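You operate a simulated robot arm through the tools that you are given. There is no shell and no other tool. Be economical: measure what you need, move in short steps, check, and stop when the job is done.

You are at the controls of a simulated robot arm. One attempt, no reset.

TASK
Fetch the small nut from the top of the bench and set it on the white card there. Then take the tape roll and leave it on the order card on the top of the bench. Then take the tee from the service bench and put it on the top of the bench. Keep to this order.
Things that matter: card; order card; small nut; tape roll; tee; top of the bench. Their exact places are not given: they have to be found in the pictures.

The check looks at the end state, three seconds after you hand in, the way a careful person would. Anything else that was tipped, shoved, dropped, spilled or broken makes it a failure.

THE ROBOT
A 6-joint arm with a four-finger gripper on a trunk, on a base that drives. Base frame: it is fixed to the floor where the robot stands at the start and does not move with it; the origin is under the middle of the robot, x ahead of it, y to its left, z up; the surface under the hand at the start is at about z = 850. Readings come in mm, rad, newtons and seconds.
With the tool pointing down near the work surface it reaches from about 280 to 700 mm from the robot's upright axis, wherever it stands. Its first joint turns from -2.897 to 2.897 rad. Places, roughly: tape roll [-500, -2750, 750]; tee [-1750, -2750, 750]; top of the bench [500, 300, 800]. Payload 3.43 kg.
Tool frame: the origin (TCP) lies between the finger pads and is the grasp point; the fingertips stand 30 mm ahead of it; z points along the fingers, y is the line along which they close. Largest opening 120 mm; the body of the gripper starts 85 mm behind the TCP.
Orientation is told as [roll, pitch, yaw] about the base's x, y, z axes, in that order, counted from this pose: with the fingers straight down and closing along the base's y, the tool's x points along the base's -x, its y along +y and its z along -z.

THE INTERFACE
- The arm moves only by the tool apply_moves. Its arguments are lists of equal length, an entry for each row: "translation": the shift along the tool's x, y, z in mm, a list of three; "angular": the turn, a rotation vector about the tool's x, y, z in rad, a list of three. In form: {"translation": [[dx, dy, dz], ...], "angular": [[wx, wy, wz], ...]}. A call has 1 to 10 rows; each row shifts and turns the commanded pose from where the row before left it, along the tool's axes as they then stand. "jaw" is the opening, from 0 (shut) to 1 (fully open), set as the call begins (left out, the last holds). Rows are played at 5 a second. More than 50 mm and 0.15 rad between two rows, or a gripper value outside its range, and nothing of the call is played. Where a pose cannot be reached the arm comes as near as it can. A force on the tool above 40 N (or 10 N above the force at the start of the call, whichever is more), or a blocked arm, ends the call early, and 0.2 s more pass. The fingers move at their own pace and stop on an object; they squeeze with about 30 N. The grip force told is the motor's: it shows also when the fingers shut on nothing. Time passes only in rows, and 0.2 s behind the last, so rows that do not move let the fingers close. It gives the time, the measured TCP pose, the force on the tool (base axes), the opening and the grip force at its end, in the units of the frame above (readings bear some noise), with the torque about the TCP (base axes, N m) and any sound that the robot's microphone picked up.
- Cameras (640 x 400 px; columns grow to the right, rows downward): "scene" is now at [47, 142.4, 1672.3]; the picture's right is [0.02, -1.00, 0.00], its down [-0.87, -0.02, -0.50] and it looks along [0.50, 0.01, -0.87] (base axes); focal length 254 px, centre (320, 200). "wrist" rides on the gripper at [72, -17, -121] in the tool frame; the picture's right is [0.23, 0.97, 0.00], its down [-0.81, 0.19, -0.55] and it looks along [-0.54, 0.13, 0.83] (tool axes); focal length 275 px, centre (320, 200).
- get_image(camera): a new picture of that camera. No time passes.
- slide_trunk(by): slides the trunk up (or, below 0, down) by that many mm; the arm and the scene camera ride with it, the base frame stays. It gives what a move gives, with no picture.
- base_move(legs): drives the robot by 1 to 6 legs, each [ahead, left, turn to the left] in mm, mm and rad, along the robot's own axes; the way and the turn of a leg run together, so that a leg with both is an arc; at most 1500 mm and 3.142 rad a leg. The arm and the cameras ride along, it lands a little off, and it stops where it bumps. It gives what a move gives.
- turn_head(pan, tilt): turns the head with the scene camera to pan (to the left, within 2.094 rad either way) and tilt (down, from -0.506 to 1.204), counted from straight ahead of the robot. It gives what a move gives.
- point_at(camera, pixels): for up to 12 pixels [column, row] of the newest picture of that camera ("zoom" is the newest enlarged one), the place [x, y, z] in the base frame of the surface seen there, good to about 2 mm. No time passes.
- zoom(camera, box): a new picture of the part [left, top, right, bottom] of that camera's present view, enlarged. No time passes.
- sign_off(): hands the job in; it is judged then, once.

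Go step by step. Measure first, check grasps and placings, and put right what went wrong. The budget is 110 turns and 90 pictures, counting those below and the enlarged ones. Unless the task says otherwise, let go and move clear before handing in, and close with one line.

The tools are called after ">>>" as name(argument=value, ...) on one line, values as JSON. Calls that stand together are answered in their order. apply_moves: Moves the arm, as the interface text tells. Its arguments: {"type":"object","properties":{"translation":{"type":"array"},"angular":{"type":"array"},"jaw":{"type":"number"}},"required":["translation","angular"]} The other tools are called the same way: slide_trunk (by) slides the trunk up or down; base_move (legs) drives the base; turn_head (pan, tilt) turns the head that bears the scene camera; get_image (camera) takes a picture; point_at (camera, pixels) gives the place of the surface under pixels of a picture; zoom (camera, box) takes an enlarged picture of a part of a camera's view; sign_off () hands the job in.

At the start:

```text
t: 0.0
ee_pos: [519.7, 200.0, 1069.6]
tcp_rot: [-0.001, 0.001, -0.001]
force: [-0.2, 0.2, -1.0]
torque: [0.01, -0.01, 0.0]
width: 119.9
grip_force: 0.1
trunk travel left (down, up): [-200.0, 240.0]
robot x, y, heading: [-0.3, 3.7, -0.003]
head pan, tilt: [0.023, 1.051]
```

scene: 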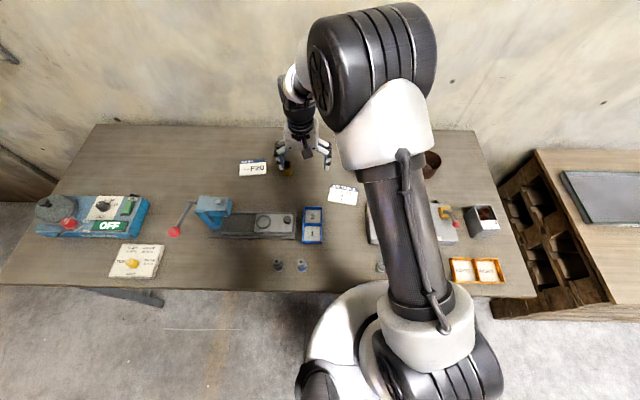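
wrist: 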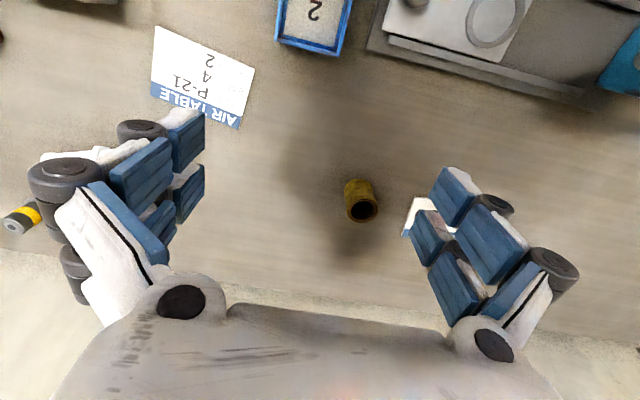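

The scene shows a bench with several cards and small objects (around pixels 280,265 and 300,265). I zoom in to identify the nut and the cards.

>>> zoom(camera="scene", box=[170, 140, 370, 290])

>>> zoom(camera="scene", box=[360, 140, 540, 290])

>>> zoom(camera="scene", box=[20, 170, 190, 290])

```text
2.67 times, centred on (270, 215) of scene
```

zoom: 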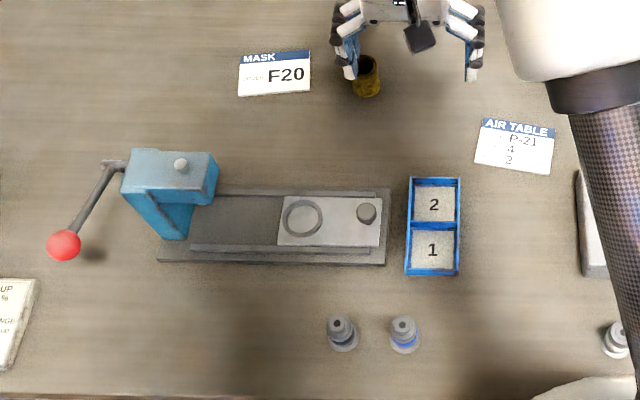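

```text
2.67 times, centred on (450, 215) of scene
```

zoom: 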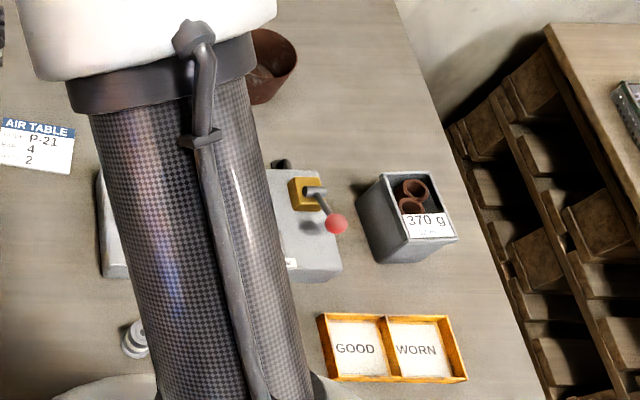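

```text
3.33 times, centred on (105, 230) of scene
```

zoom: 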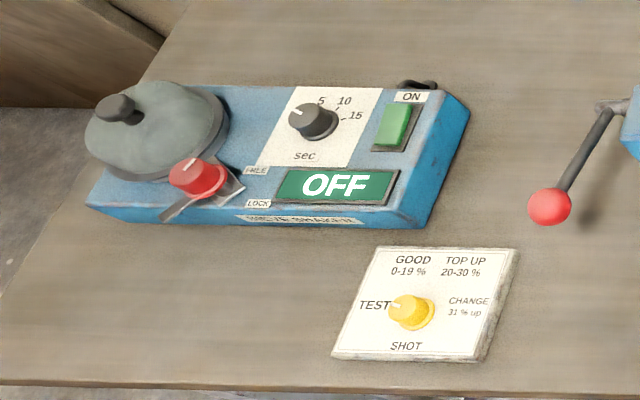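

No nut is obvious yet; the arm hides part of the bench. I look closer at the wrist view and swing the head/arm for a clearer look.

>>> apply_moves(translation=[[0, 40, -20], [0, 40, -20], [0, 40, -20], [0, 40, -20], [0, 40, -20], [0, 40, 0], [0, 40, 0]], angular=[[0, 0, 0], [0, 0, 0], [0, 0, 0], [0, 0, 0], [0, 0, 0], [0, 0, 0], [0, 0, 0]])

>>> get_image(camera="scene")

>>> get_image(camera="wrist")

```text
t: 1.6
ee_pos: [508.6, 469.7, 1168.9]
tcp_rot: [-0.002, 0.0, -0.001]
force: [-0.2, 0.5, 0.6]
torque: [-0.02, -0.02, 0.01]
width: 119.9
grip_force: 0.0
out of reach, approached as far as the arm can: row 7
trunk travel left (down, up): [-200.0, 240.0]
robot x, y, heading: [-2.8, -0.6, 0.001]
head pan, tilt: [0.023, 1.051]
```

```text
84 pictures are left
```

scene: 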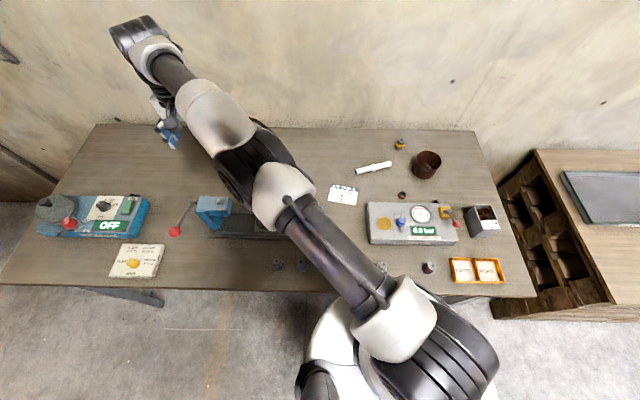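

```text
83 pictures are left
```

wrist: 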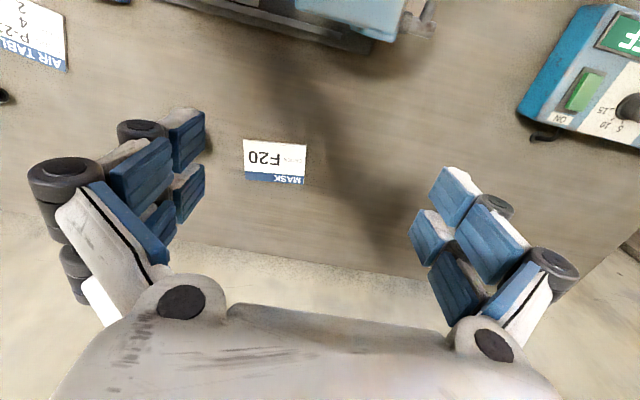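

>>> zoom(camera="scene", box=[320, 130, 520, 290])

```text
2.50 times, centred on (420, 210) of scene
```

zoom: 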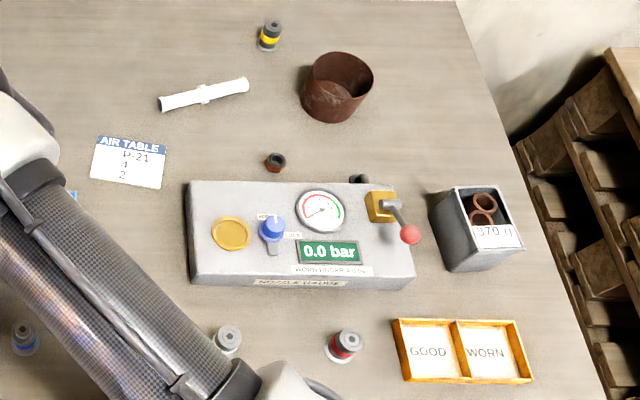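

>>> zoom(camera="scene", box=[385, 180, 425, 205])

>>> point_at(camera="scene", pixels=[[402, 195], [402, 191], [402, 200], [342, 195], [400, 144], [373, 167], [352, 185], [330, 201]])

```text
16.00 times, centred on (405, 192) of scene
```

zoom: 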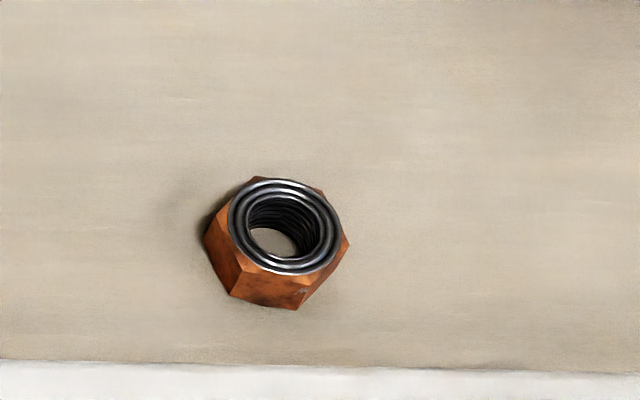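

```text
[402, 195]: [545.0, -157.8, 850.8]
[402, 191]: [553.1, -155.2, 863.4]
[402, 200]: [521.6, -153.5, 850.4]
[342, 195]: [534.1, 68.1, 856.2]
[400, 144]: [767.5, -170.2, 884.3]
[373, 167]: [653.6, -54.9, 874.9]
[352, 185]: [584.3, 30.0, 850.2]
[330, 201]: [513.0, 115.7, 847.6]
```

>>> zoom(camera="scene", box=[320, 175, 370, 210])

>>> zoom(camera="wrist", box=[220, 120, 340, 200])

>>> zoom(camera="scene", box=[340, 130, 440, 190])

>>> turn_head(pan=-1.2, tilt=0.7)

>>> get_image(camera="scene")

```text
11.43 times, centred on (345, 192) of scene
```

zoom: 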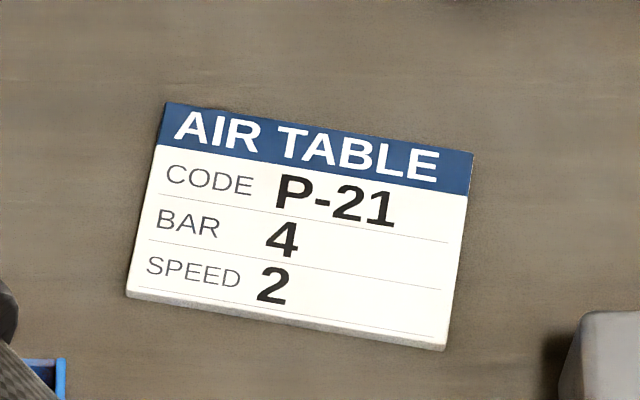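

```text
5.00 times, centred on (280, 160) of wrist
```

zoom: 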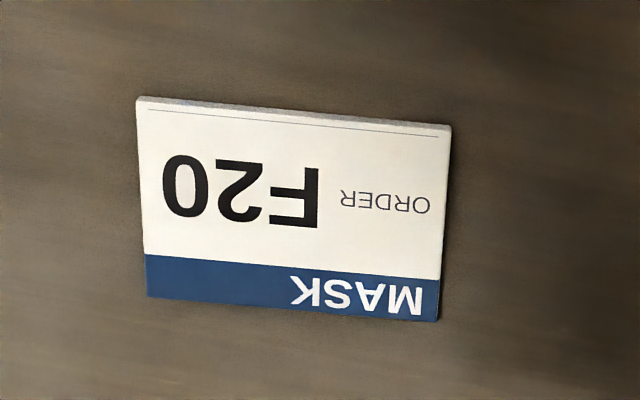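

```text
6.40 times, centred on (390, 160) of scene
```

zoom: 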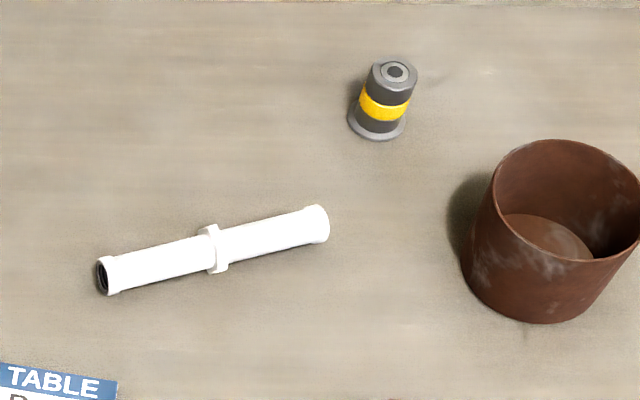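

```text
t: 3.0
ee_pos: [510.1, 470.2, 1169.3]
tcp_rot: [0.001, 0.0, 0.0]
force: [-0.8, 0.0, 0.4]
torque: [-0.02, 0.01, 0.0]
width: 120.0
grip_force: 0.0
trunk travel left (down, up): [-200.0, 240.0]
robot x, y, heading: [0.9, -0.9, 0.004]
head pan, tilt: [-1.201, 0.7]
```

```text
77 pictures are left
```

scene: 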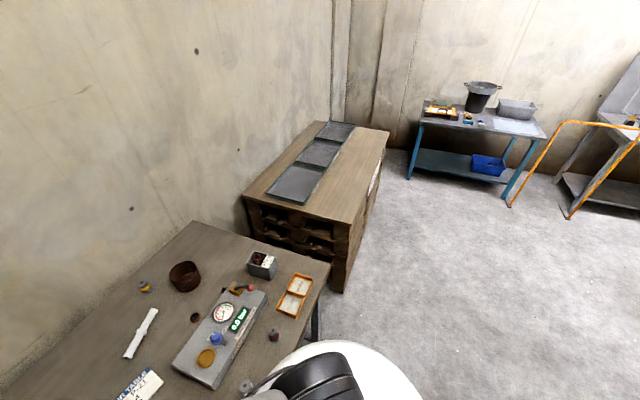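

The rust-coloured hex nut is at about (551,-156); the AIR TABLE card is the plain white card, and MASK "ORDER F20" is the order card. I move above the nut for a wrist view.

>>> apply_moves(translation=[[0, -45, 0], [0, -45, 0], [0, -45, 0], [0, -45, 0], [0, -45, 0], [0, -45, 0], [0, -45, 0], [0, -45, 0], [0, -45, 0], [0, -45, 0]], angular=[[0, 0, 0], [0, 0, 0], [0, 0, 0], [0, 0, 0], [0, 0, 0], [0, 0, 0], [0, 0, 0], [0, 0, 0], [0, 0, 0], [0, 0, 0]])

>>> apply_moves(translation=[[-5, -45, 0], [-5, -45, 20], [-5, -45, 40], [-5, -40, 40], [-5, 0, 40], [-5, 0, 40]], angular=[[0, 0, 0], [0, 0, 0], [0, 0, 0], [0, 0, 0], [0, 0, 0], [0, 0, 0]], jaw=0.6)

>>> get_image(camera="wrist")

>>> turn_head(pan=0.0, tilt=1.05)

```text
t: 5.2
ee_pos: [610.2, 316.1, 1203.4]
tcp_rot: [0.0, 0.004, -0.001]
force: [-0.1, -0.5, 0.0]
torque: [0.02, -0.05, 0.0]
width: 119.6
grip_force: 0.2
out of reach, approached as far as the arm can: row 1, 2, 3, 4, 5, 6, 7, 8, 9, 10
trunk travel left (down, up): [-200.0, 240.0]
robot x, y, heading: [-0.3, -1.2, 0.004]
head pan, tilt: [-1.201, 0.7]
```

```text
refused: row 3 steps farther than a row can; nothing moved
```

```text
76 pictures are left
```

wrist: 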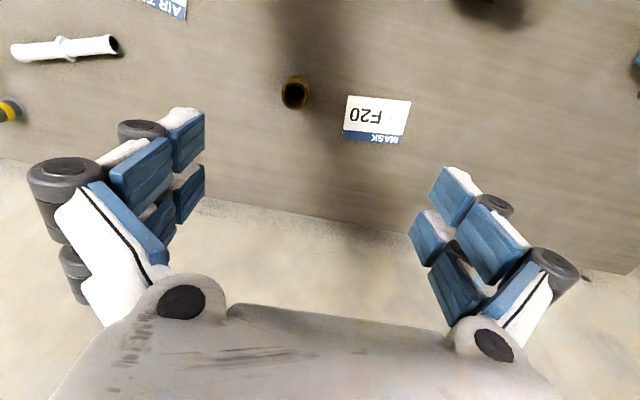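

```text
t: 6.6
ee_pos: [609.1, 318.1, 1203.3]
tcp_rot: [-0.002, 0.004, 0.0]
force: [1.1, 0.1, -0.5]
torque: [-0.02, 0.02, 0.01]
width: 120.3
grip_force: 0.1
trunk travel left (down, up): [-200.0, 240.0]
robot x, y, heading: [0.1, -3.7, 0.002]
head pan, tilt: [0.0, 1.051]
```

The arm got hung up at its reach limit at (609,318,1203). I bring it in and down, then across.

>>> apply_moves(translation=[[20, 0, 35], [20, 0, 35], [10, -20, 35], [0, -30, 30]], angular=[[0, 0, 0], [0, 0, 0], [0, 0, 0], [0, 0, 0]], jaw=0.6)

```text
t: 7.6
ee_pos: [634.0, 305.5, 1114.1]
tcp_rot: [0.001, 0.0, -0.003]
force: [0.9, 0.7, 0.4]
torque: [0.02, 0.0, 0.0]
width: 72.0
grip_force: 0.1
out of reach, approached as far as the arm can: row 1, 2, 3, 4
trunk travel left (down, up): [-200.0, 240.0]
robot x, y, heading: [1.6, 1.3, -0.004]
head pan, tilt: [0.0, 1.051]
```

>>> apply_moves(translation=[[40, 0, 0], [40, 0, 0], [40, 0, 0]], angular=[[0, 0, 0], [0, 0, 0], [0, 0, 0]])

>>> get_image(camera="scene")

```text
t: 8.4
ee_pos: [619.6, 330.8, 1122.2]
tcp_rot: [-0.002, 0.003, -0.001]
force: [-0.1, 0.0, -0.2]
torque: [0.0, 0.0, 0.0]
width: 71.7
grip_force: 0.1
out of reach, approached as far as the arm can: row 1, 2, 3
trunk travel left (down, up): [-200.0, 240.0]
robot x, y, heading: [-3.2, 0.9, -0.001]
head pan, tilt: [0.0, 1.051]
```

```text
75 pictures are left
```

scene: 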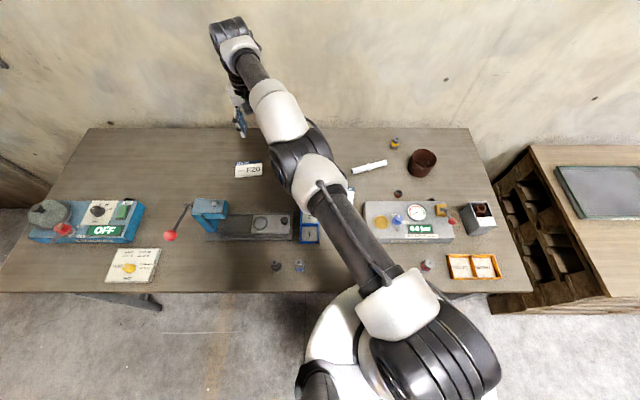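

The arm stretched nearly straight and is sliding tangentially. I try pulling straight in along the radius.

>>> apply_moves(translation=[[42, -22, 0], [42, -22, 0], [42, -22, 0], [42, -22, 0]], angular=[[0, 0, 0], [0, 0, 0], [0, 0, 0], [0, 0, 0]])

```text
t: 9.4
ee_pos: [618.8, 330.6, 1122.2]
tcp_rot: [-0.003, 0.003, 0.001]
force: [-0.1, -0.5, -0.7]
torque: [-0.01, 0.01, -0.02]
width: 71.8
grip_force: 0.0
out of reach, approached as far as the arm can: row 1, 2, 3, 4
trunk travel left (down, up): [-200.0, 240.0]
robot x, y, heading: [1.1, -0.4, -0.002]
head pan, tilt: [0.0, 1.051]
```

>>> apply_moves(translation=[[16, -8, -40], [16, -8, -40]], angular=[[0, 0, 0], [0, 0, 0]])

```text
t: 10.0
ee_pos: [605.1, 325.0, 1204.6]
tcp_rot: [-0.001, 0.002, 0.0]
force: [0.2, -1.2, 0.1]
torque: [-0.04, -0.01, 0.02]
width: 72.2
grip_force: 0.1
out of reach, approached as far as the arm can: row 1, 2
trunk travel left (down, up): [-200.0, 240.0]
robot x, y, heading: [0.7, 0.3, 0.002]
head pan, tilt: [0.0, 1.051]
```

>>> apply_moves(translation=[[4, -2, 0], [4, -2, 0], [4, -2, 0], [4, -2, 0], [4, -2, 0], [4, -2, 0]], angular=[[0, 0, 0], [0, 0, 0], [0, 0, 0], [0, 0, 0], [0, 0, 0], [0, 0, 0]])

>>> apply_moves(translation=[[0, 0, 0], [0, 0, 0], [0, 0, 0]], angular=[[0, 0.14, 0], [0, 0.14, 0], [0, 0.14, 0]])

```text
t: 11.4
ee_pos: [604.1, 325.1, 1203.8]
tcp_rot: [-0.001, 0.001, 0.0]
force: [-0.8, 0.6, -0.2]
torque: [0.02, 0.0, 0.01]
width: 71.9
grip_force: 0.0
out of reach, approached as far as the arm can: row 1, 2, 3, 4, 5, 6
trunk travel left (down, up): [-200.0, 240.0]
robot x, y, heading: [-2.0, -2.0, -0.001]
head pan, tilt: [0.0, 1.051]
```

```text
t: 12.2
ee_pos: [547.0, 293.1, 1196.1]
tcp_rot: [0.0, 0.351, 0.0]
force: [-0.3, 0.3, -0.5]
torque: [-0.03, -0.03, 0.05]
width: 72.1
grip_force: 0.0
out of reach, approached as far as the arm can: row 1, 2, 3
trunk travel left (down, up): [-200.0, 240.0]
robot x, y, heading: [1.7, 0.6, 0.003]
head pan, tilt: [0.0, 1.051]
```

>>> apply_moves(translation=[[0, 0, 0], [0, 0, 0], [0, 0, 0], [0, 0, 0], [0, 0, 0]], angular=[[0, -0.14, 0], [0, -0.14, 0], [0, -0.14, 0], [0, -0.14, 0], [0, -0.14, 0]])

```text
t: 13.4
ee_pos: [546.0, 291.7, 1197.0]
tcp_rot: [-0.001, -0.355, 0.001]
force: [0.1, 0.0, -0.7]
torque: [-0.02, -0.02, 0.0]
width: 72.0
grip_force: 0.1
trunk travel left (down, up): [-200.0, 240.0]
robot x, y, heading: [-1.2, 2.2, 0.0]
head pan, tilt: [0.0, 1.051]
```

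The reverse tilt freed the elbow. Now straighten the tool while moving inward and across.

>>> apply_moves(translation=[[40, -25, 0], [40, -25, 0], [25, -40, 0], [0, -45, 0], [0, -45, 0], [0, -45, 0]], angular=[[0, 0, 0], [0, 0.12, 0], [0, 0.12, 0], [0, 0.115, 0], [0, 0, 0], [0, 0, 0]])

```text
t: 14.8
ee_pos: [448.6, 66.7, 1162.9]
tcp_rot: [0.001, 0.005, -0.001]
force: [-0.1, -0.3, -0.3]
torque: [0.03, 0.03, -0.02]
width: 71.9
grip_force: 0.0
trunk travel left (down, up): [-200.0, 240.0]
robot x, y, heading: [3.2, -4.2, -0.003]
head pan, tilt: [0.0, 1.051]
```

Free and vertical again at (449,67,1163). Now go over the nut at (551,-156), z≈1000.

>>> apply_moves(translation=[[-15, -37, 25], [-15, -37, 25], [-15, -37, 25], [-15, -37, 25], [-15, -37, 25], [-20, -37, 25]], angular=[[0, 0, 0], [0, 0, 0], [0, 0, 0], [0, 0, 0], [0, 0, 0], [0, 0, 0]])

>>> get_image(camera="wrist")

>>> get_image(camera="scene")

```text
t: 16.2
ee_pos: [541.1, -153.5, 1012.7]
tcp_rot: [0.002, 0.006, -0.001]
force: [0.0, -1.0, 0.2]
torque: [0.03, -0.03, 0.0]
width: 72.0
grip_force: 0.1
trunk travel left (down, up): [-200.0, 240.0]
robot x, y, heading: [2.3, -3.9, 0.0]
head pan, tilt: [0.0, 1.051]
```

```text
74 pictures are left
```

wrist: 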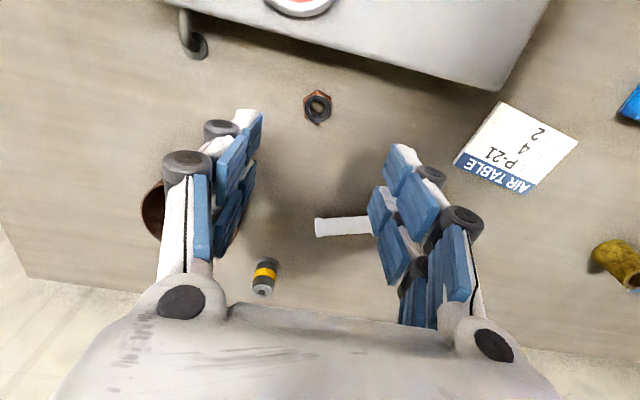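

```text
73 pictures are left
```

scene: 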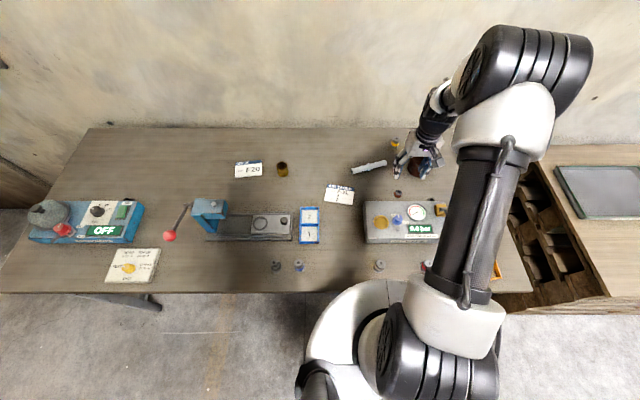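

>>> zoom(camera="wrist", box=[278, 80, 358, 130])

>>> point_at(camera="wrist", pixels=[[306, 106], [331, 106], [318, 92], [316, 122], [320, 98], [330, 45], [345, 240], [190, 55], [456, 160], [500, 102], [577, 143], [533, 193]])

```text
8.00 times, centred on (318, 105) of wrist
```

zoom: 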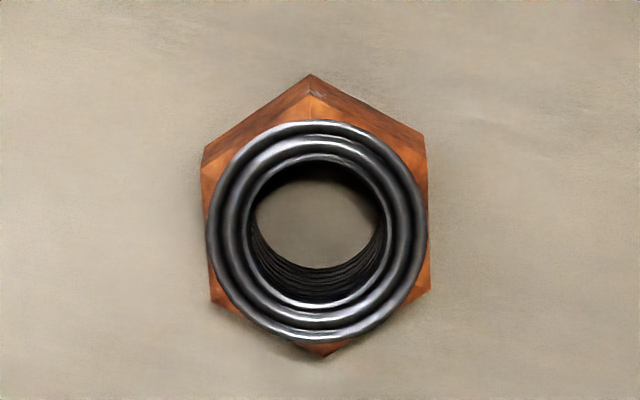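

```text
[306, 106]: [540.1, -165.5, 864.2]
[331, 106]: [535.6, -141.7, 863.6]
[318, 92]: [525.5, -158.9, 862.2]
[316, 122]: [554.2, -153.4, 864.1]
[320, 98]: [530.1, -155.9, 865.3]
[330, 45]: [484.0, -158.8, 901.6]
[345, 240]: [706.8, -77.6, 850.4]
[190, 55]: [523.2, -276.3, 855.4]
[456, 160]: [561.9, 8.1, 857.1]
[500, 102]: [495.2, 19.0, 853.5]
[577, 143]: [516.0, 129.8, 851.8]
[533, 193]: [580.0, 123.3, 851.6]
```

The nut centre is (539.5,-155), top z 864, flats needing ~0.19 rad yaw. I turn, and descend part way with a check.

>>> apply_moves(translation=[[1, -1, 0], [0, 0, 0], [0, 0, 40], [0, 0, 40]], angular=[[0, -0.005, -0.1], [0, 0, -0.09], [0, 0, 0], [0, 0, 0]], jaw=0.5)

>>> zoom(camera="wrist", box=[160, 20, 480, 220])

```text
t: 17.2
ee_pos: [541.0, -154.4, 932.4]
tcp_rot: [0.0, -0.001, 0.191]
force: [0.3, 0.2, 0.4]
torque: [0.02, 0.05, 0.0]
width: 60.0
grip_force: 0.0
trunk travel left (down, up): [-200.0, 240.0]
robot x, y, heading: [-1.2, -0.3, -0.002]
head pan, tilt: [0.0, 1.051]
```

```text
2.00 times, centred on (320, 120) of wrist
```

zoom: 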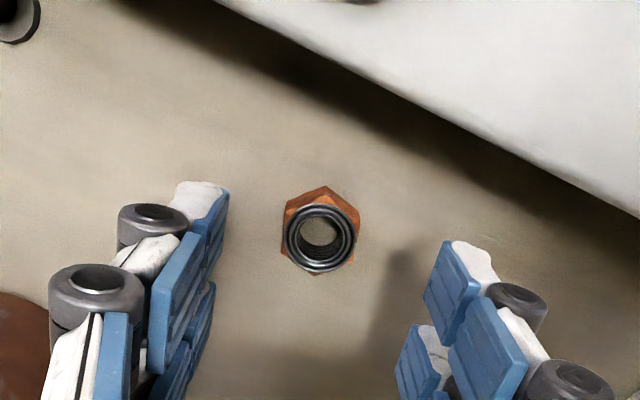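

>>> zoom(camera="wrist", box=[280, 100, 360, 170])

```text
5.71 times, centred on (320, 135) of wrist
```

zoom: 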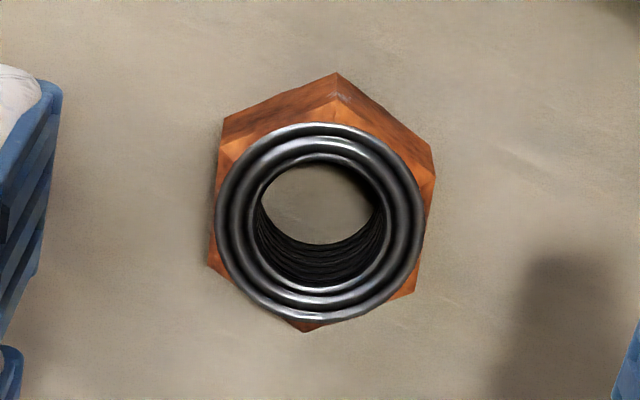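

>>> point_at(camera="zoom", pixels=[[224, 158], [211, 264], [432, 180], [412, 290], [337, 76], [304, 329], [232, 140], [430, 160], [320, 130], [308, 310]])

```text
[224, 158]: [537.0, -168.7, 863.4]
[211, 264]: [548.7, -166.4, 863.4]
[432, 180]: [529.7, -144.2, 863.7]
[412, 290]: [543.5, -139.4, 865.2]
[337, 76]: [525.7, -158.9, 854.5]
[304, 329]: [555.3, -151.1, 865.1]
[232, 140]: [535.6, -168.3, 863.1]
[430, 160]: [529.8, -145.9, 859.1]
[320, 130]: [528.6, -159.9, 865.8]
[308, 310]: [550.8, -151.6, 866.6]
```

Nut yaw ≈0.25, centre (539.7,-154.7). Fine turn, descend to fingertips just above the bench, and close.

>>> apply_moves(translation=[[1, 0, 20], [0, 0, 20], [0, 0, 8]], angular=[[0, 0, -0.06], [0, 0, 0], [0, 0, 0]])

>>> apply_moves(translation=[[0, 0, 0], [0, 0, 0], [0, 0, 0], [0, 0, 0], [0, 0, 0]], angular=[[0, 0, 0], [0, 0, 0], [0, 0, 0], [0, 0, 0], [0, 0, 0]], jaw=0.0)

```text
t: 18.0
ee_pos: [539.4, -156.9, 884.9]
tcp_rot: [0.0, 0.0, 0.249]
force: [0.2, -0.4, 0.3]
torque: [0.03, 0.0, 0.0]
width: 60.0
grip_force: 0.1
trunk travel left (down, up): [-200.0, 240.0]
robot x, y, heading: [-0.5, 1.2, -0.0]
head pan, tilt: [0.0, 1.051]
```

```text
t: 19.2
ee_pos: [540.0, -156.0, 885.7]
tcp_rot: [-0.002, 0.0, 0.251]
force: [1.0, -0.1, -0.7]
torque: [0.01, 0.0, -0.01]
width: 26.6
grip_force: 30.0
trunk travel left (down, up): [-200.0, 240.0]
robot x, y, heading: [0.5, -1.9, -0.0]
head pan, tilt: [0.0, 1.051]
```

Grip holds at 26.6 mm. Lift and carry to above the white card at (538,70).

>>> apply_moves(translation=[[0, 0, -40], [0, 0, -40], [-10.8, 43.9, 0], [-10.8, 43.9, 0], [-10.8, 43.9, 0], [-10.8, 43.9, 0], [-10.8, 43.9, 0], [0, 0, 35], [0, 0, 0]], angular=[[0, 0, 0], [0, 0, 0], [0, 0, 0], [0, 0, 0], [0, 0, 0], [0, 0, 0], [0, 0, 0], [0, 0, 0], [0, 0, 0]])

>>> get_image(camera="wrist")

```text
t: 21.2
ee_pos: [535.1, 71.5, 932.3]
tcp_rot: [-0.001, 0.0, 0.249]
force: [-0.8, -0.2, -0.2]
torque: [0.02, -0.01, 0.01]
width: 0.2
grip_force: 29.1
trunk travel left (down, up): [-200.0, 240.0]
robot x, y, heading: [-2.6, 0.9, 0.004]
head pan, tilt: [0.0, 1.051]
```

```text
69 pictures are left
```

wrist: 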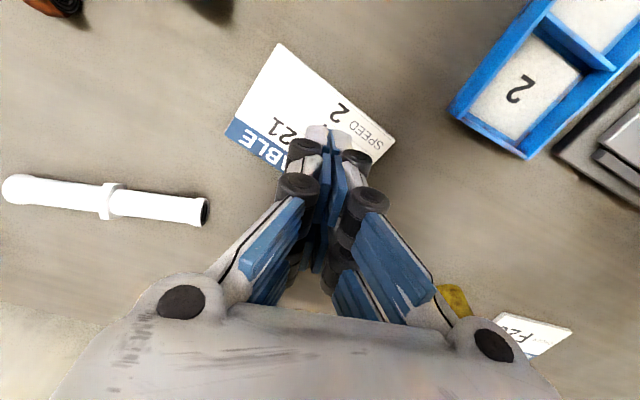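

The nut slipped out (width 0.2); something rusty is at wrist (50,5). I look for where it lies.

>>> apply_moves(translation=[[0, 0, -40], [0, 0, -30]], angular=[[0, 0, 0], [0, 0, 0]], jaw=0.5)

>>> zoom(camera="scene", box=[370, 170, 430, 210])

```text
t: 21.8
ee_pos: [536.5, 67.8, 1000.6]
tcp_rot: [-0.001, -0.001, 0.25]
force: [-0.1, -0.1, 0.3]
torque: [0.01, -0.03, -0.02]
width: 42.2
grip_force: 0.0
trunk travel left (down, up): [-200.0, 240.0]
robot x, y, heading: [-2.3, 0.2, -0.005]
head pan, tilt: [0.0, 1.051]
```

```text
10.00 times, centred on (400, 190) of scene
```

zoom: 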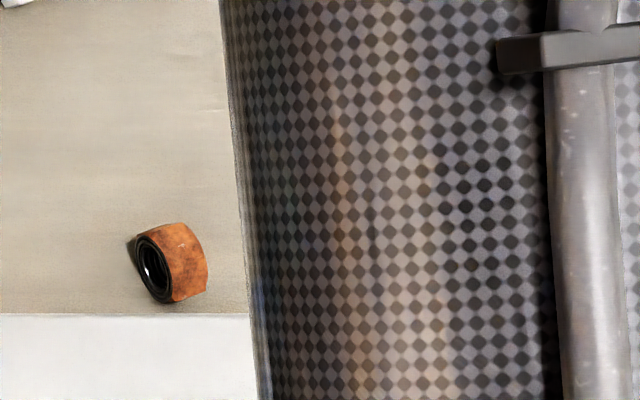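

The nut now lies on its side near scene (386,196), beside the block. I move above it for a closer look.

>>> point_at(camera="scene", pixels=[[387, 196], [385, 197], [389, 194], [386, 199]])

>>> apply_moves(translation=[[10, -44, 0], [10, -44, 0], [10, -44, 0], [10, -44, 0]], angular=[[0, 0, 0], [0, 0, 0], [0, 0, 0], [0, 0, 0]])

>>> get_image(camera="wrist")

```text
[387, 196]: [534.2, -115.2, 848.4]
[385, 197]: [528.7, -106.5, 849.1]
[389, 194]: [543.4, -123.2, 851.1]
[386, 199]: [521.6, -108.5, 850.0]
```

```text
t: 22.8
ee_pos: [538.8, -113.4, 996.8]
tcp_rot: [0.001, 0.0, 0.25]
force: [-0.3, -0.4, 0.2]
torque: [-0.01, 0.01, 0.04]
width: 60.3
grip_force: 0.1
trunk travel left (down, up): [-200.0, 240.0]
robot x, y, heading: [1.6, -3.1, -0.0]
head pan, tilt: [0.0, 1.051]
```

```text
67 pictures are left
```

wrist: 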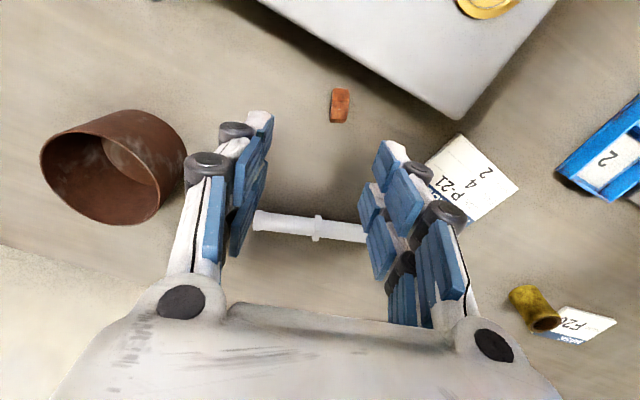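

>>> zoom(camera="wrist", box=[300, 80, 380, 130])

>>> point_at(camera="zoom", pixels=[[270, 90], [395, 90], [250, 320], [370, 330], [330, 200], [255, 200], [385, 200], [330, 90], [310, 320]])

```text
8.00 times, centred on (340, 105) of wrist
```

zoom: 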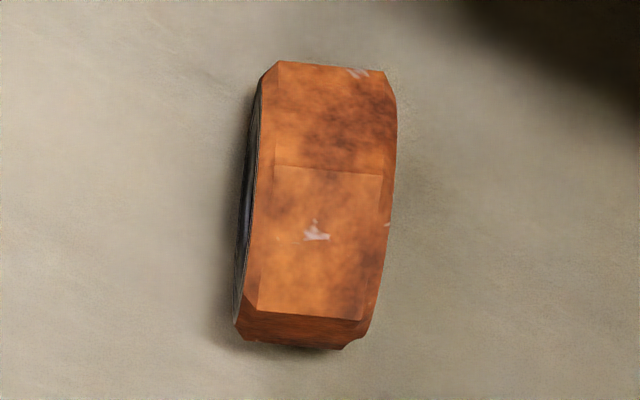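

```text
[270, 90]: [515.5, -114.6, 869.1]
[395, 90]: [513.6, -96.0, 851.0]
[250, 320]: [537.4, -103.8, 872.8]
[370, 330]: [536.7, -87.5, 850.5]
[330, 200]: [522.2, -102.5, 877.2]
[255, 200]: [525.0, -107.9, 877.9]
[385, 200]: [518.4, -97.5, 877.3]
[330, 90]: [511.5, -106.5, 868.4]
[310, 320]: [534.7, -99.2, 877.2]
```

The nut stands on a flat, axis at yaw ≈0.46, centre near (525,-101). Gripping its faces gives more contact height; check block clearance.

>>> point_at(camera="wrist", pixels=[[455, 118], [400, 88], [350, 60], [310, 35], [430, 105]])

>>> apply_moves(translation=[[0, 0, 0], [0, 0, 0], [0, 0, 30], [0, 0, 25]], angular=[[0, 0, -0.1], [0, 0, -0.11], [0, 0, 0], [0, 0, 0]], jaw=0.38)

>>> zoom(camera="wrist", box=[240, 40, 440, 190])

```text
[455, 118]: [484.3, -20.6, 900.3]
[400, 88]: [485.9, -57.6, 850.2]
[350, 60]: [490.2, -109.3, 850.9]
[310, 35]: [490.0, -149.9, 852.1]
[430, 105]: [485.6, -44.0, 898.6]
```

```text
t: 23.8
ee_pos: [541.6, -111.8, 942.9]
tcp_rot: [0.0, 0.001, 0.461]
force: [0.6, -0.1, -0.8]
torque: [0.02, 0.0, 0.0]
width: 45.6
grip_force: 0.1
trunk travel left (down, up): [-200.0, 240.0]
robot x, y, heading: [0.5, 0.3, 0.003]
head pan, tilt: [0.0, 1.051]
```

```text
2.67 times, centred on (340, 115) of wrist
```

zoom: 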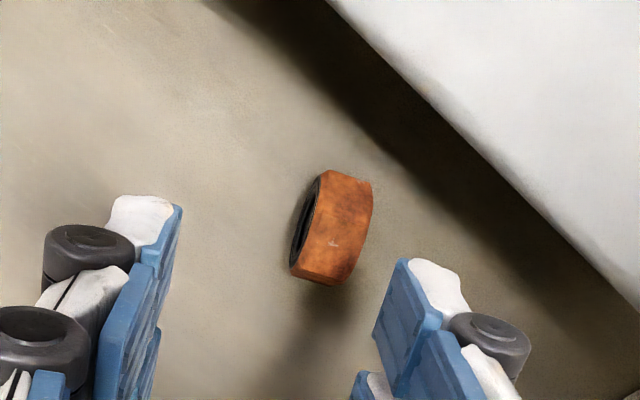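

>>> point_at(camera="zoom", pixels=[[327, 180], [368, 190], [297, 268], [340, 275], [335, 225], [320, 225], [355, 225]])

```text
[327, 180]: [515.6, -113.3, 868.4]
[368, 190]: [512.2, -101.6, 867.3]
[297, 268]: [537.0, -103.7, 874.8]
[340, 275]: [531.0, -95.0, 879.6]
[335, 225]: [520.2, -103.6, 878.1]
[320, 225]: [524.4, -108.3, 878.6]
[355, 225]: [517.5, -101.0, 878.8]
```

>>> apply_moves(translation=[[12.6, 14.9, 0], [0, 0, 20], [0, 0, 20], [0, 0, 18], [0, 0, 0]], angular=[[0, 0, 0.04], [0, 0, 0], [0, 0, 0], [0, 0, 0], [0, 0, 0]])

>>> apply_moves(translation=[[0, 0, 0], [0, 0, 0], [0, 0, 0], [0, 0, 0]], angular=[[0, 0, 0], [0, 0, 0], [0, 0, 0], [0, 0, 0]], jaw=0.0)

>>> apply_moves(translation=[[0, 0, -10], [0, 0, -20], [0, 0, -20]], angular=[[0, 0, 0], [0, 0, 0], [0, 0, 0]])

>>> zoom(camera="wrist", box=[200, 40, 440, 190])

```text
t: 25.0
ee_pos: [523.7, -103.8, 885.4]
tcp_rot: [0.0, 0.0, 0.418]
force: [-0.2, 0.0, 1.9]
torque: [-0.01, -0.02, 0.05]
width: 45.5
grip_force: 0.0
trunk travel left (down, up): [-200.0, 240.0]
robot x, y, heading: [4.5, 0.8, -0.004]
head pan, tilt: [0.0, 1.051]
```

```text
t: 26.0
ee_pos: [524.1, -102.8, 886.0]
tcp_rot: [0.0, 0.0, 0.419]
force: [0.1, -0.1, -0.7]
torque: [0.02, -0.01, 0.0]
width: 14.1
grip_force: 29.8
trunk travel left (down, up): [-200.0, 240.0]
robot x, y, heading: [-1.1, 1.3, 0.002]
head pan, tilt: [0.0, 1.051]
```

```text
t: 26.8
ee_pos: [524.2, -102.7, 936.7]
tcp_rot: [0.0, 0.0, 0.418]
force: [0.6, -0.3, -0.7]
torque: [0.01, -0.03, 0.02]
width: 14.3
grip_force: 30.3
trunk travel left (down, up): [-200.0, 240.0]
robot x, y, heading: [0.0, -0.8, 0.001]
head pan, tilt: [0.0, 1.051]
```

```text
2.67 times, centred on (320, 115) of wrist
```

zoom: 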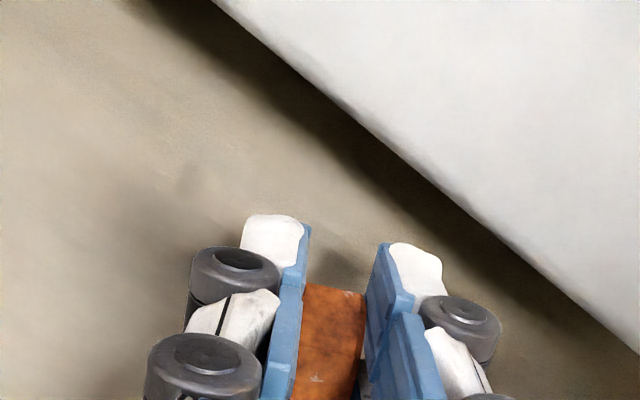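

Nut held (14.2 mm). Carry gently to the card.

>>> apply_moves(translation=[[-13.8, 25.4, 0], [-13.8, 25.4, 0], [-13.8, 25.4, 0], [-13.8, 25.4, 0], [-13.8, 25.4, 0], [-14, 25.4, 0], [0, 0, 20], [0, 0, 0]], angular=[[0, 0, 0], [0, 0, 0], [0, 0, 0], [0, 0, 0], [0, 0, 0], [0, 0, 0], [0, 0, 0], [0, 0, 0]])

>>> get_image(camera="wrist")

```text
t: 28.6
ee_pos: [538.1, 71.5, 916.5]
tcp_rot: [0.0, 0.0, 0.421]
force: [-0.4, 0.4, -0.1]
torque: [0.05, -0.02, -0.01]
width: 14.5
grip_force: 30.1
trunk travel left (down, up): [-200.0, 240.0]
robot x, y, heading: [-3.9, -0.4, -0.003]
head pan, tilt: [0.0, 1.051]
```

```text
63 pictures are left
```

wrist: 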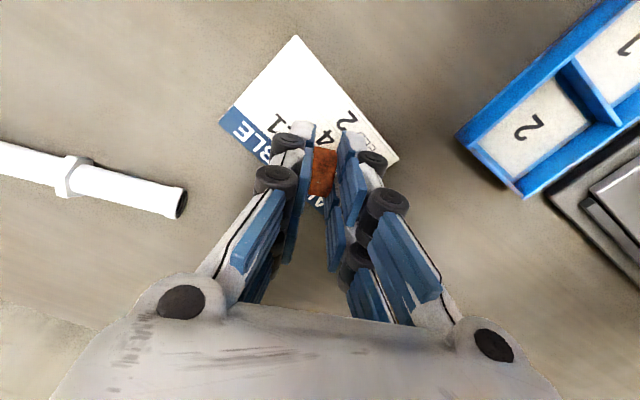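

Over the card. Lower to contact and release.

>>> apply_moves(translation=[[0, 0, 15], [0, 0, 8], [0, 0, 3.5], [0, 0, 0]], angular=[[0, 0, 0], [0, 0, 0], [0, 0, 0], [0, 0, 0]])

>>> apply_moves(translation=[[0, 0, 0], [0, 0, 0], [0, 0, 0]], angular=[[0, 0, 0], [0, 0, 0], [0, 0, 0]], jaw=0.4)

>>> zoom(camera="wrist", box=[160, 0, 480, 200])

```text
t: 29.6
ee_pos: [538.1, 70.7, 891.1]
tcp_rot: [-0.002, -0.004, 0.419]
force: [-3.7, -0.8, 25.8]
torque: [-0.01, 0.13, 0.01]
width: 14.5
grip_force: 29.9
trunk travel left (down, up): [-200.0, 240.0]
robot x, y, heading: [2.3, 0.5, -0.002]
head pan, tilt: [0.0, 1.051]
```

```text
t: 30.4
ee_pos: [539.3, 70.8, 888.5]
tcp_rot: [0.0, -0.001, 0.419]
force: [-0.6, 0.3, -0.5]
torque: [-0.02, -0.01, -0.04]
width: 47.8
grip_force: 0.1
trunk travel left (down, up): [-200.0, 240.0]
robot x, y, heading: [-0.6, -0.4, 0.002]
head pan, tilt: [0.0, 1.051]
```

```text
2.00 times, centred on (320, 100) of wrist
```

zoom: 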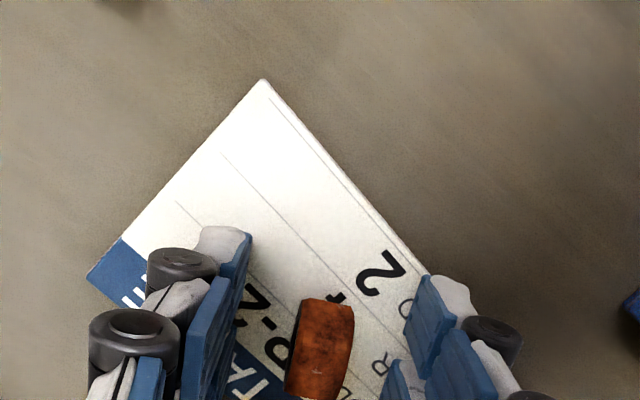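

The nut stands on edge on the card. I nudge its top gently with a raised fingertip so it lies flat.

>>> apply_moves(translation=[[0, 0, -15], [0, 10, 0], [0, 9, 0], [0, 5, 0], [0, 4, 0], [0, 4, 0], [0, 3, 0]], angular=[[0, 0, 0], [0, 0, 0], [0, 0, 0], [0, 0, 0], [0, 0, 0], [0, 0, 0], [0, 0, 0]], jaw=0.5)

>>> zoom(camera="wrist", box=[160, 0, 480, 200])

```text
t: 32.0
ee_pos: [524.4, 103.3, 905.1]
tcp_rot: [0.002, 0.001, 0.418]
force: [0.3, -0.3, -0.5]
torque: [-0.02, 0.02, -0.02]
width: 59.9
grip_force: 0.0
trunk travel left (down, up): [-200.0, 240.0]
robot x, y, heading: [0.7, 1.9, -0.0]
head pan, tilt: [0.0, 1.051]
```

```text
2.00 times, centred on (320, 100) of wrist
```

zoom: 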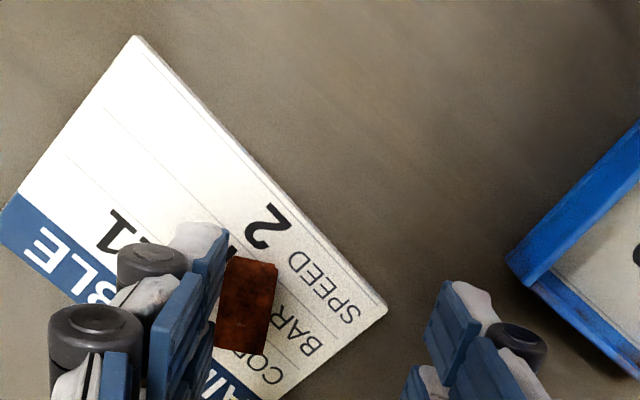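

>>> zoom(camera="wrist", box=[240, 110, 320, 190])

>>> point_at(camera="wrist", pixels=[[228, 18], [353, 155], [161, 106], [277, 135], [293, 135], [282, 155], [272, 174]])

```text
5.00 times, centred on (280, 150) of wrist
```

zoom: 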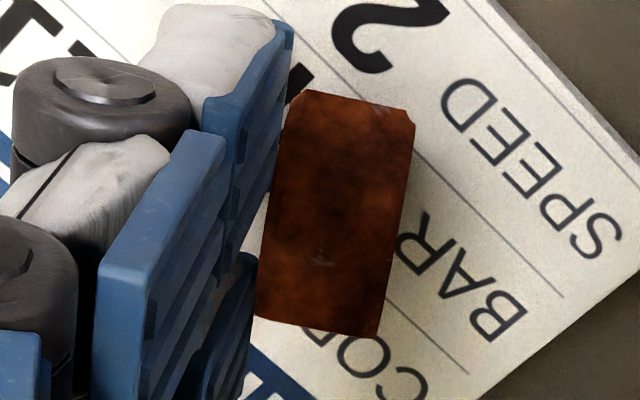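

```text
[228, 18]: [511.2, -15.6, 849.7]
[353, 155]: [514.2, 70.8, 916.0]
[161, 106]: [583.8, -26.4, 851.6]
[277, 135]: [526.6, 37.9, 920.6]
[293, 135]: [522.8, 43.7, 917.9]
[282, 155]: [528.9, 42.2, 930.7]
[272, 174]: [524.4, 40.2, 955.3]
```

>>> point_at(camera="zoom", pixels=[[300, 100], [410, 115], [345, 200], [270, 310], [375, 330], [640, 160], [490, 10]])

```text
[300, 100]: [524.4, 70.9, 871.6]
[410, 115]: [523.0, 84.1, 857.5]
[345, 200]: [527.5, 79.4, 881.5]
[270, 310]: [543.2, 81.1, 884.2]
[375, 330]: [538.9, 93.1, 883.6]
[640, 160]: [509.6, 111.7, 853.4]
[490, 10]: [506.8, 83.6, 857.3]
```

The nut slid instead of tipping, still on the card at (532,82). One more nudge, higher up, in the other direction (towards card middle).

>>> apply_moves(translation=[[0, -6, -4], [0, -10, 0], [0, -10, 0], [0, -10, 0], [0, -8, 0], [0, -4, 0], [0, -4, 0]], angular=[[0, 0, 0], [0, 0, 0], [0, 0, 0], [0, 0, 0], [0, 0, 0], [0, 0, 0], [0, 0, 0]])

>>> zoom(camera="wrist", box=[160, 0, 480, 200])

```text
t: 33.6
ee_pos: [544.7, 54.5, 909.8]
tcp_rot: [0.0, -0.001, 0.42]
force: [-0.3, 0.2, 0.5]
torque: [0.06, 0.06, 0.02]
width: 60.5
grip_force: 0.0
trunk travel left (down, up): [-200.0, 240.0]
robot x, y, heading: [-0.4, 0.9, 0.0]
head pan, tilt: [0.0, 1.051]
```

```text
2.00 times, centred on (320, 100) of wrist
```

zoom: 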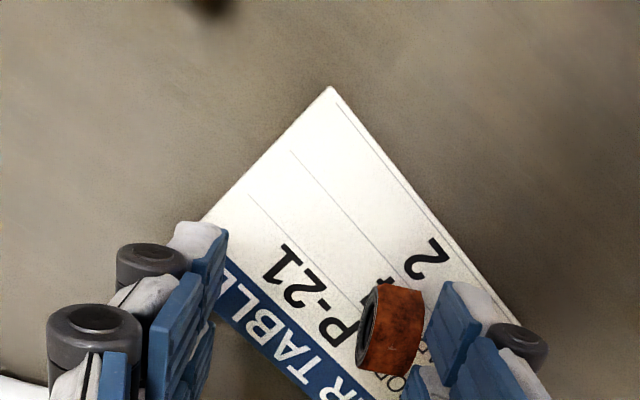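

>>> apply_moves(translation=[[0, -4, 0], [0, -4, 0], [0, -4, 0]], angular=[[0, 0, 0], [0, 0, 0], [0, 0, 0]])

>>> zoom(camera="wrist", box=[160, 0, 480, 200])

```text
t: 34.4
ee_pos: [550.6, 42.5, 909.1]
tcp_rot: [0.0, 0.002, 0.42]
force: [0.4, 0.2, -1.2]
torque: [0.02, 0.0, 0.0]
width: 59.9
grip_force: 0.5
trunk travel left (down, up): [-200.0, 240.0]
robot x, y, heading: [-2.5, -5.6, 0.005]
head pan, tilt: [0.0, 1.051]
```

```text
2.00 times, centred on (320, 100) of wrist
```

zoom: 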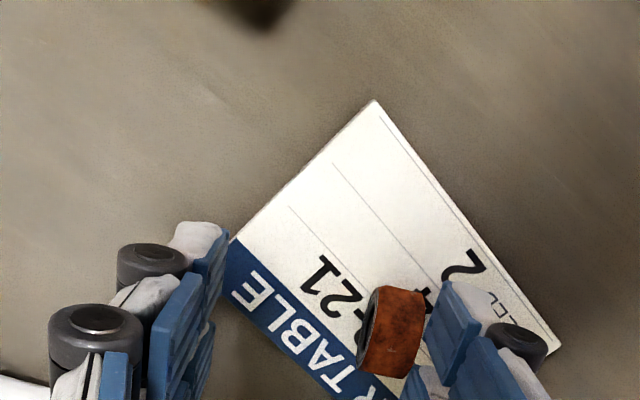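

It just slides; standing on its flat it's stable on the card. I back off upward and check.

>>> apply_moves(translation=[[0, 6, 0], [0, 6, -20], [0, 0, -40], [0, 0, -40], [0, 0, -30]], angular=[[0, 0, 0], [0, 0, 0], [0, 0, 0], [0, 0, 0], [0, 0, 0]])

>>> get_image(camera="wrist")

```text
t: 35.6
ee_pos: [545.2, 54.5, 1039.5]
tcp_rot: [0.002, -0.001, 0.42]
force: [-0.1, -0.9, -0.3]
torque: [0.0, 0.0, -0.01]
width: 60.2
grip_force: 0.0
trunk travel left (down, up): [-200.0, 240.0]
robot x, y, heading: [-1.8, 0.6, -0.001]
head pan, tilt: [0.0, 1.051]
```

```text
57 pictures are left
```

wrist: 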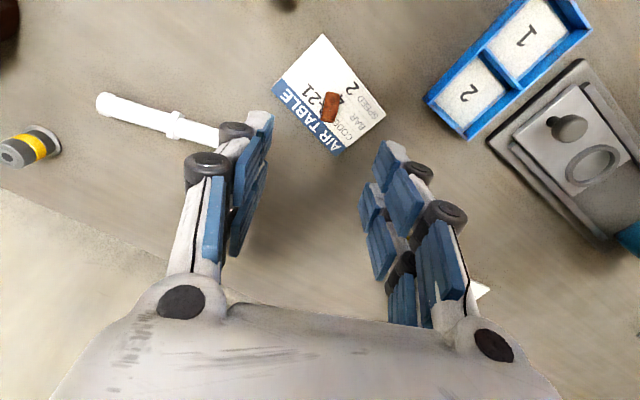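

The nut sits well inside the card. Now I tuck the arm in, and measure the order card from the scene camera.

>>> apply_moves(translation=[[35, 0, -30], [35, 0, -20], [35, -10, -20], [35, -10, 0], [25, 0, 0]], angular=[[0, 0, 0.14], [0, 0, 0.14], [0, 0, 0.14], [0, 0, 0], [0, 0, 0]])

>>> get_image(camera="scene")

```text
t: 36.8
ee_pos: [386.5, 7.0, 1107.9]
tcp_rot: [-0.002, -0.002, 0.0]
force: [0.2, -0.5, 0.0]
torque: [-0.01, -0.04, 0.0]
width: 60.2
grip_force: 0.1
trunk travel left (down, up): [-200.0, 240.0]
robot x, y, heading: [0.1, -0.4, 0.002]
head pan, tilt: [0.0, 1.051]
```

```text
56 pictures are left
```

scene: 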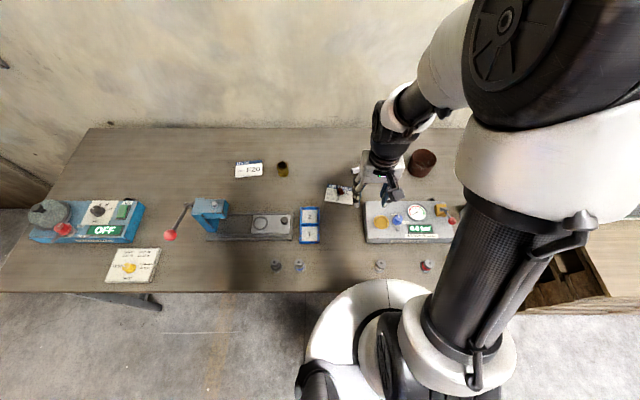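

>>> point_at(camera="scene", pixels=[[235, 164], [262, 162], [263, 176], [235, 178], [249, 170], [282, 170], [282, 162], [300, 291], [500, 291]])

>>> turn_head(pan=-1.9, tilt=0.45)

>>> get_image(camera="scene")

```text
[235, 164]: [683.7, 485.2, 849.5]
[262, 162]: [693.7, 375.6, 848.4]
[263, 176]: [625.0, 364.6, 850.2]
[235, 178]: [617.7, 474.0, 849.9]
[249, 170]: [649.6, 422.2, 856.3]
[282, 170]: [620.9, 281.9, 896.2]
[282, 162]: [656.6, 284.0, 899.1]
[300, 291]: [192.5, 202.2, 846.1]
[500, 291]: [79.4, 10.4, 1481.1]
```

```text
t: 38.7
ee_pos: [387.3, 6.5, 1108.3]
tcp_rot: [-0.001, -0.001, 0.0]
force: [-0.4, 0.0, 0.2]
torque: [0.03, 0.02, -0.01]
width: 60.1
grip_force: 0.0
trunk travel left (down, up): [-200.0, 240.0]
robot x, y, heading: [-2.0, 3.4, -0.001]
head pan, tilt: [-1.901, 0.45]
```

```text
55 pictures are left
```

scene: 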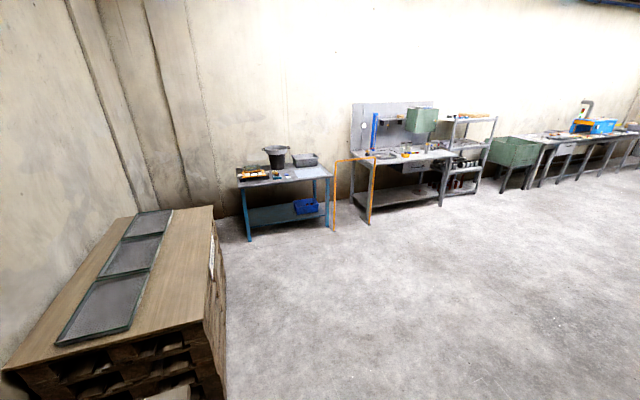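

>>> point_at(camera="scene", pixels=[[240, 186], [332, 176], [249, 240], [333, 228], [368, 222], [336, 162], [373, 158], [455, 155], [378, 163], [212, 205], [225, 390], [445, 205]])

>>> zoom(camera="scene", box=[220, 130, 480, 240])

```text
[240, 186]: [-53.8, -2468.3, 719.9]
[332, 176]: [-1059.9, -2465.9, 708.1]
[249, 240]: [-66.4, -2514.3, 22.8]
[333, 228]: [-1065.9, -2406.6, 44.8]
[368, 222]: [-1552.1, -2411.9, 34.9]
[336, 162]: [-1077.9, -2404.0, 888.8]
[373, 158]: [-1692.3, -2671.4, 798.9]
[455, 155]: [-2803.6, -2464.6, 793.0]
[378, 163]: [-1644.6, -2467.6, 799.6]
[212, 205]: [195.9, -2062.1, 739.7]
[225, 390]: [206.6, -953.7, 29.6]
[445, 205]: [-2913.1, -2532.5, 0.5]
```

```text
2.46 times, centred on (350, 185) of scene
```

zoom: 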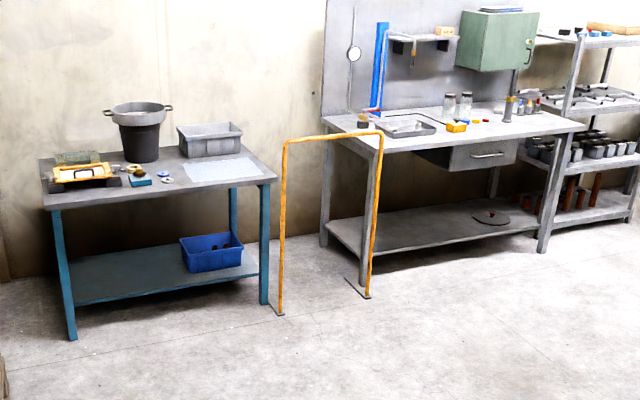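

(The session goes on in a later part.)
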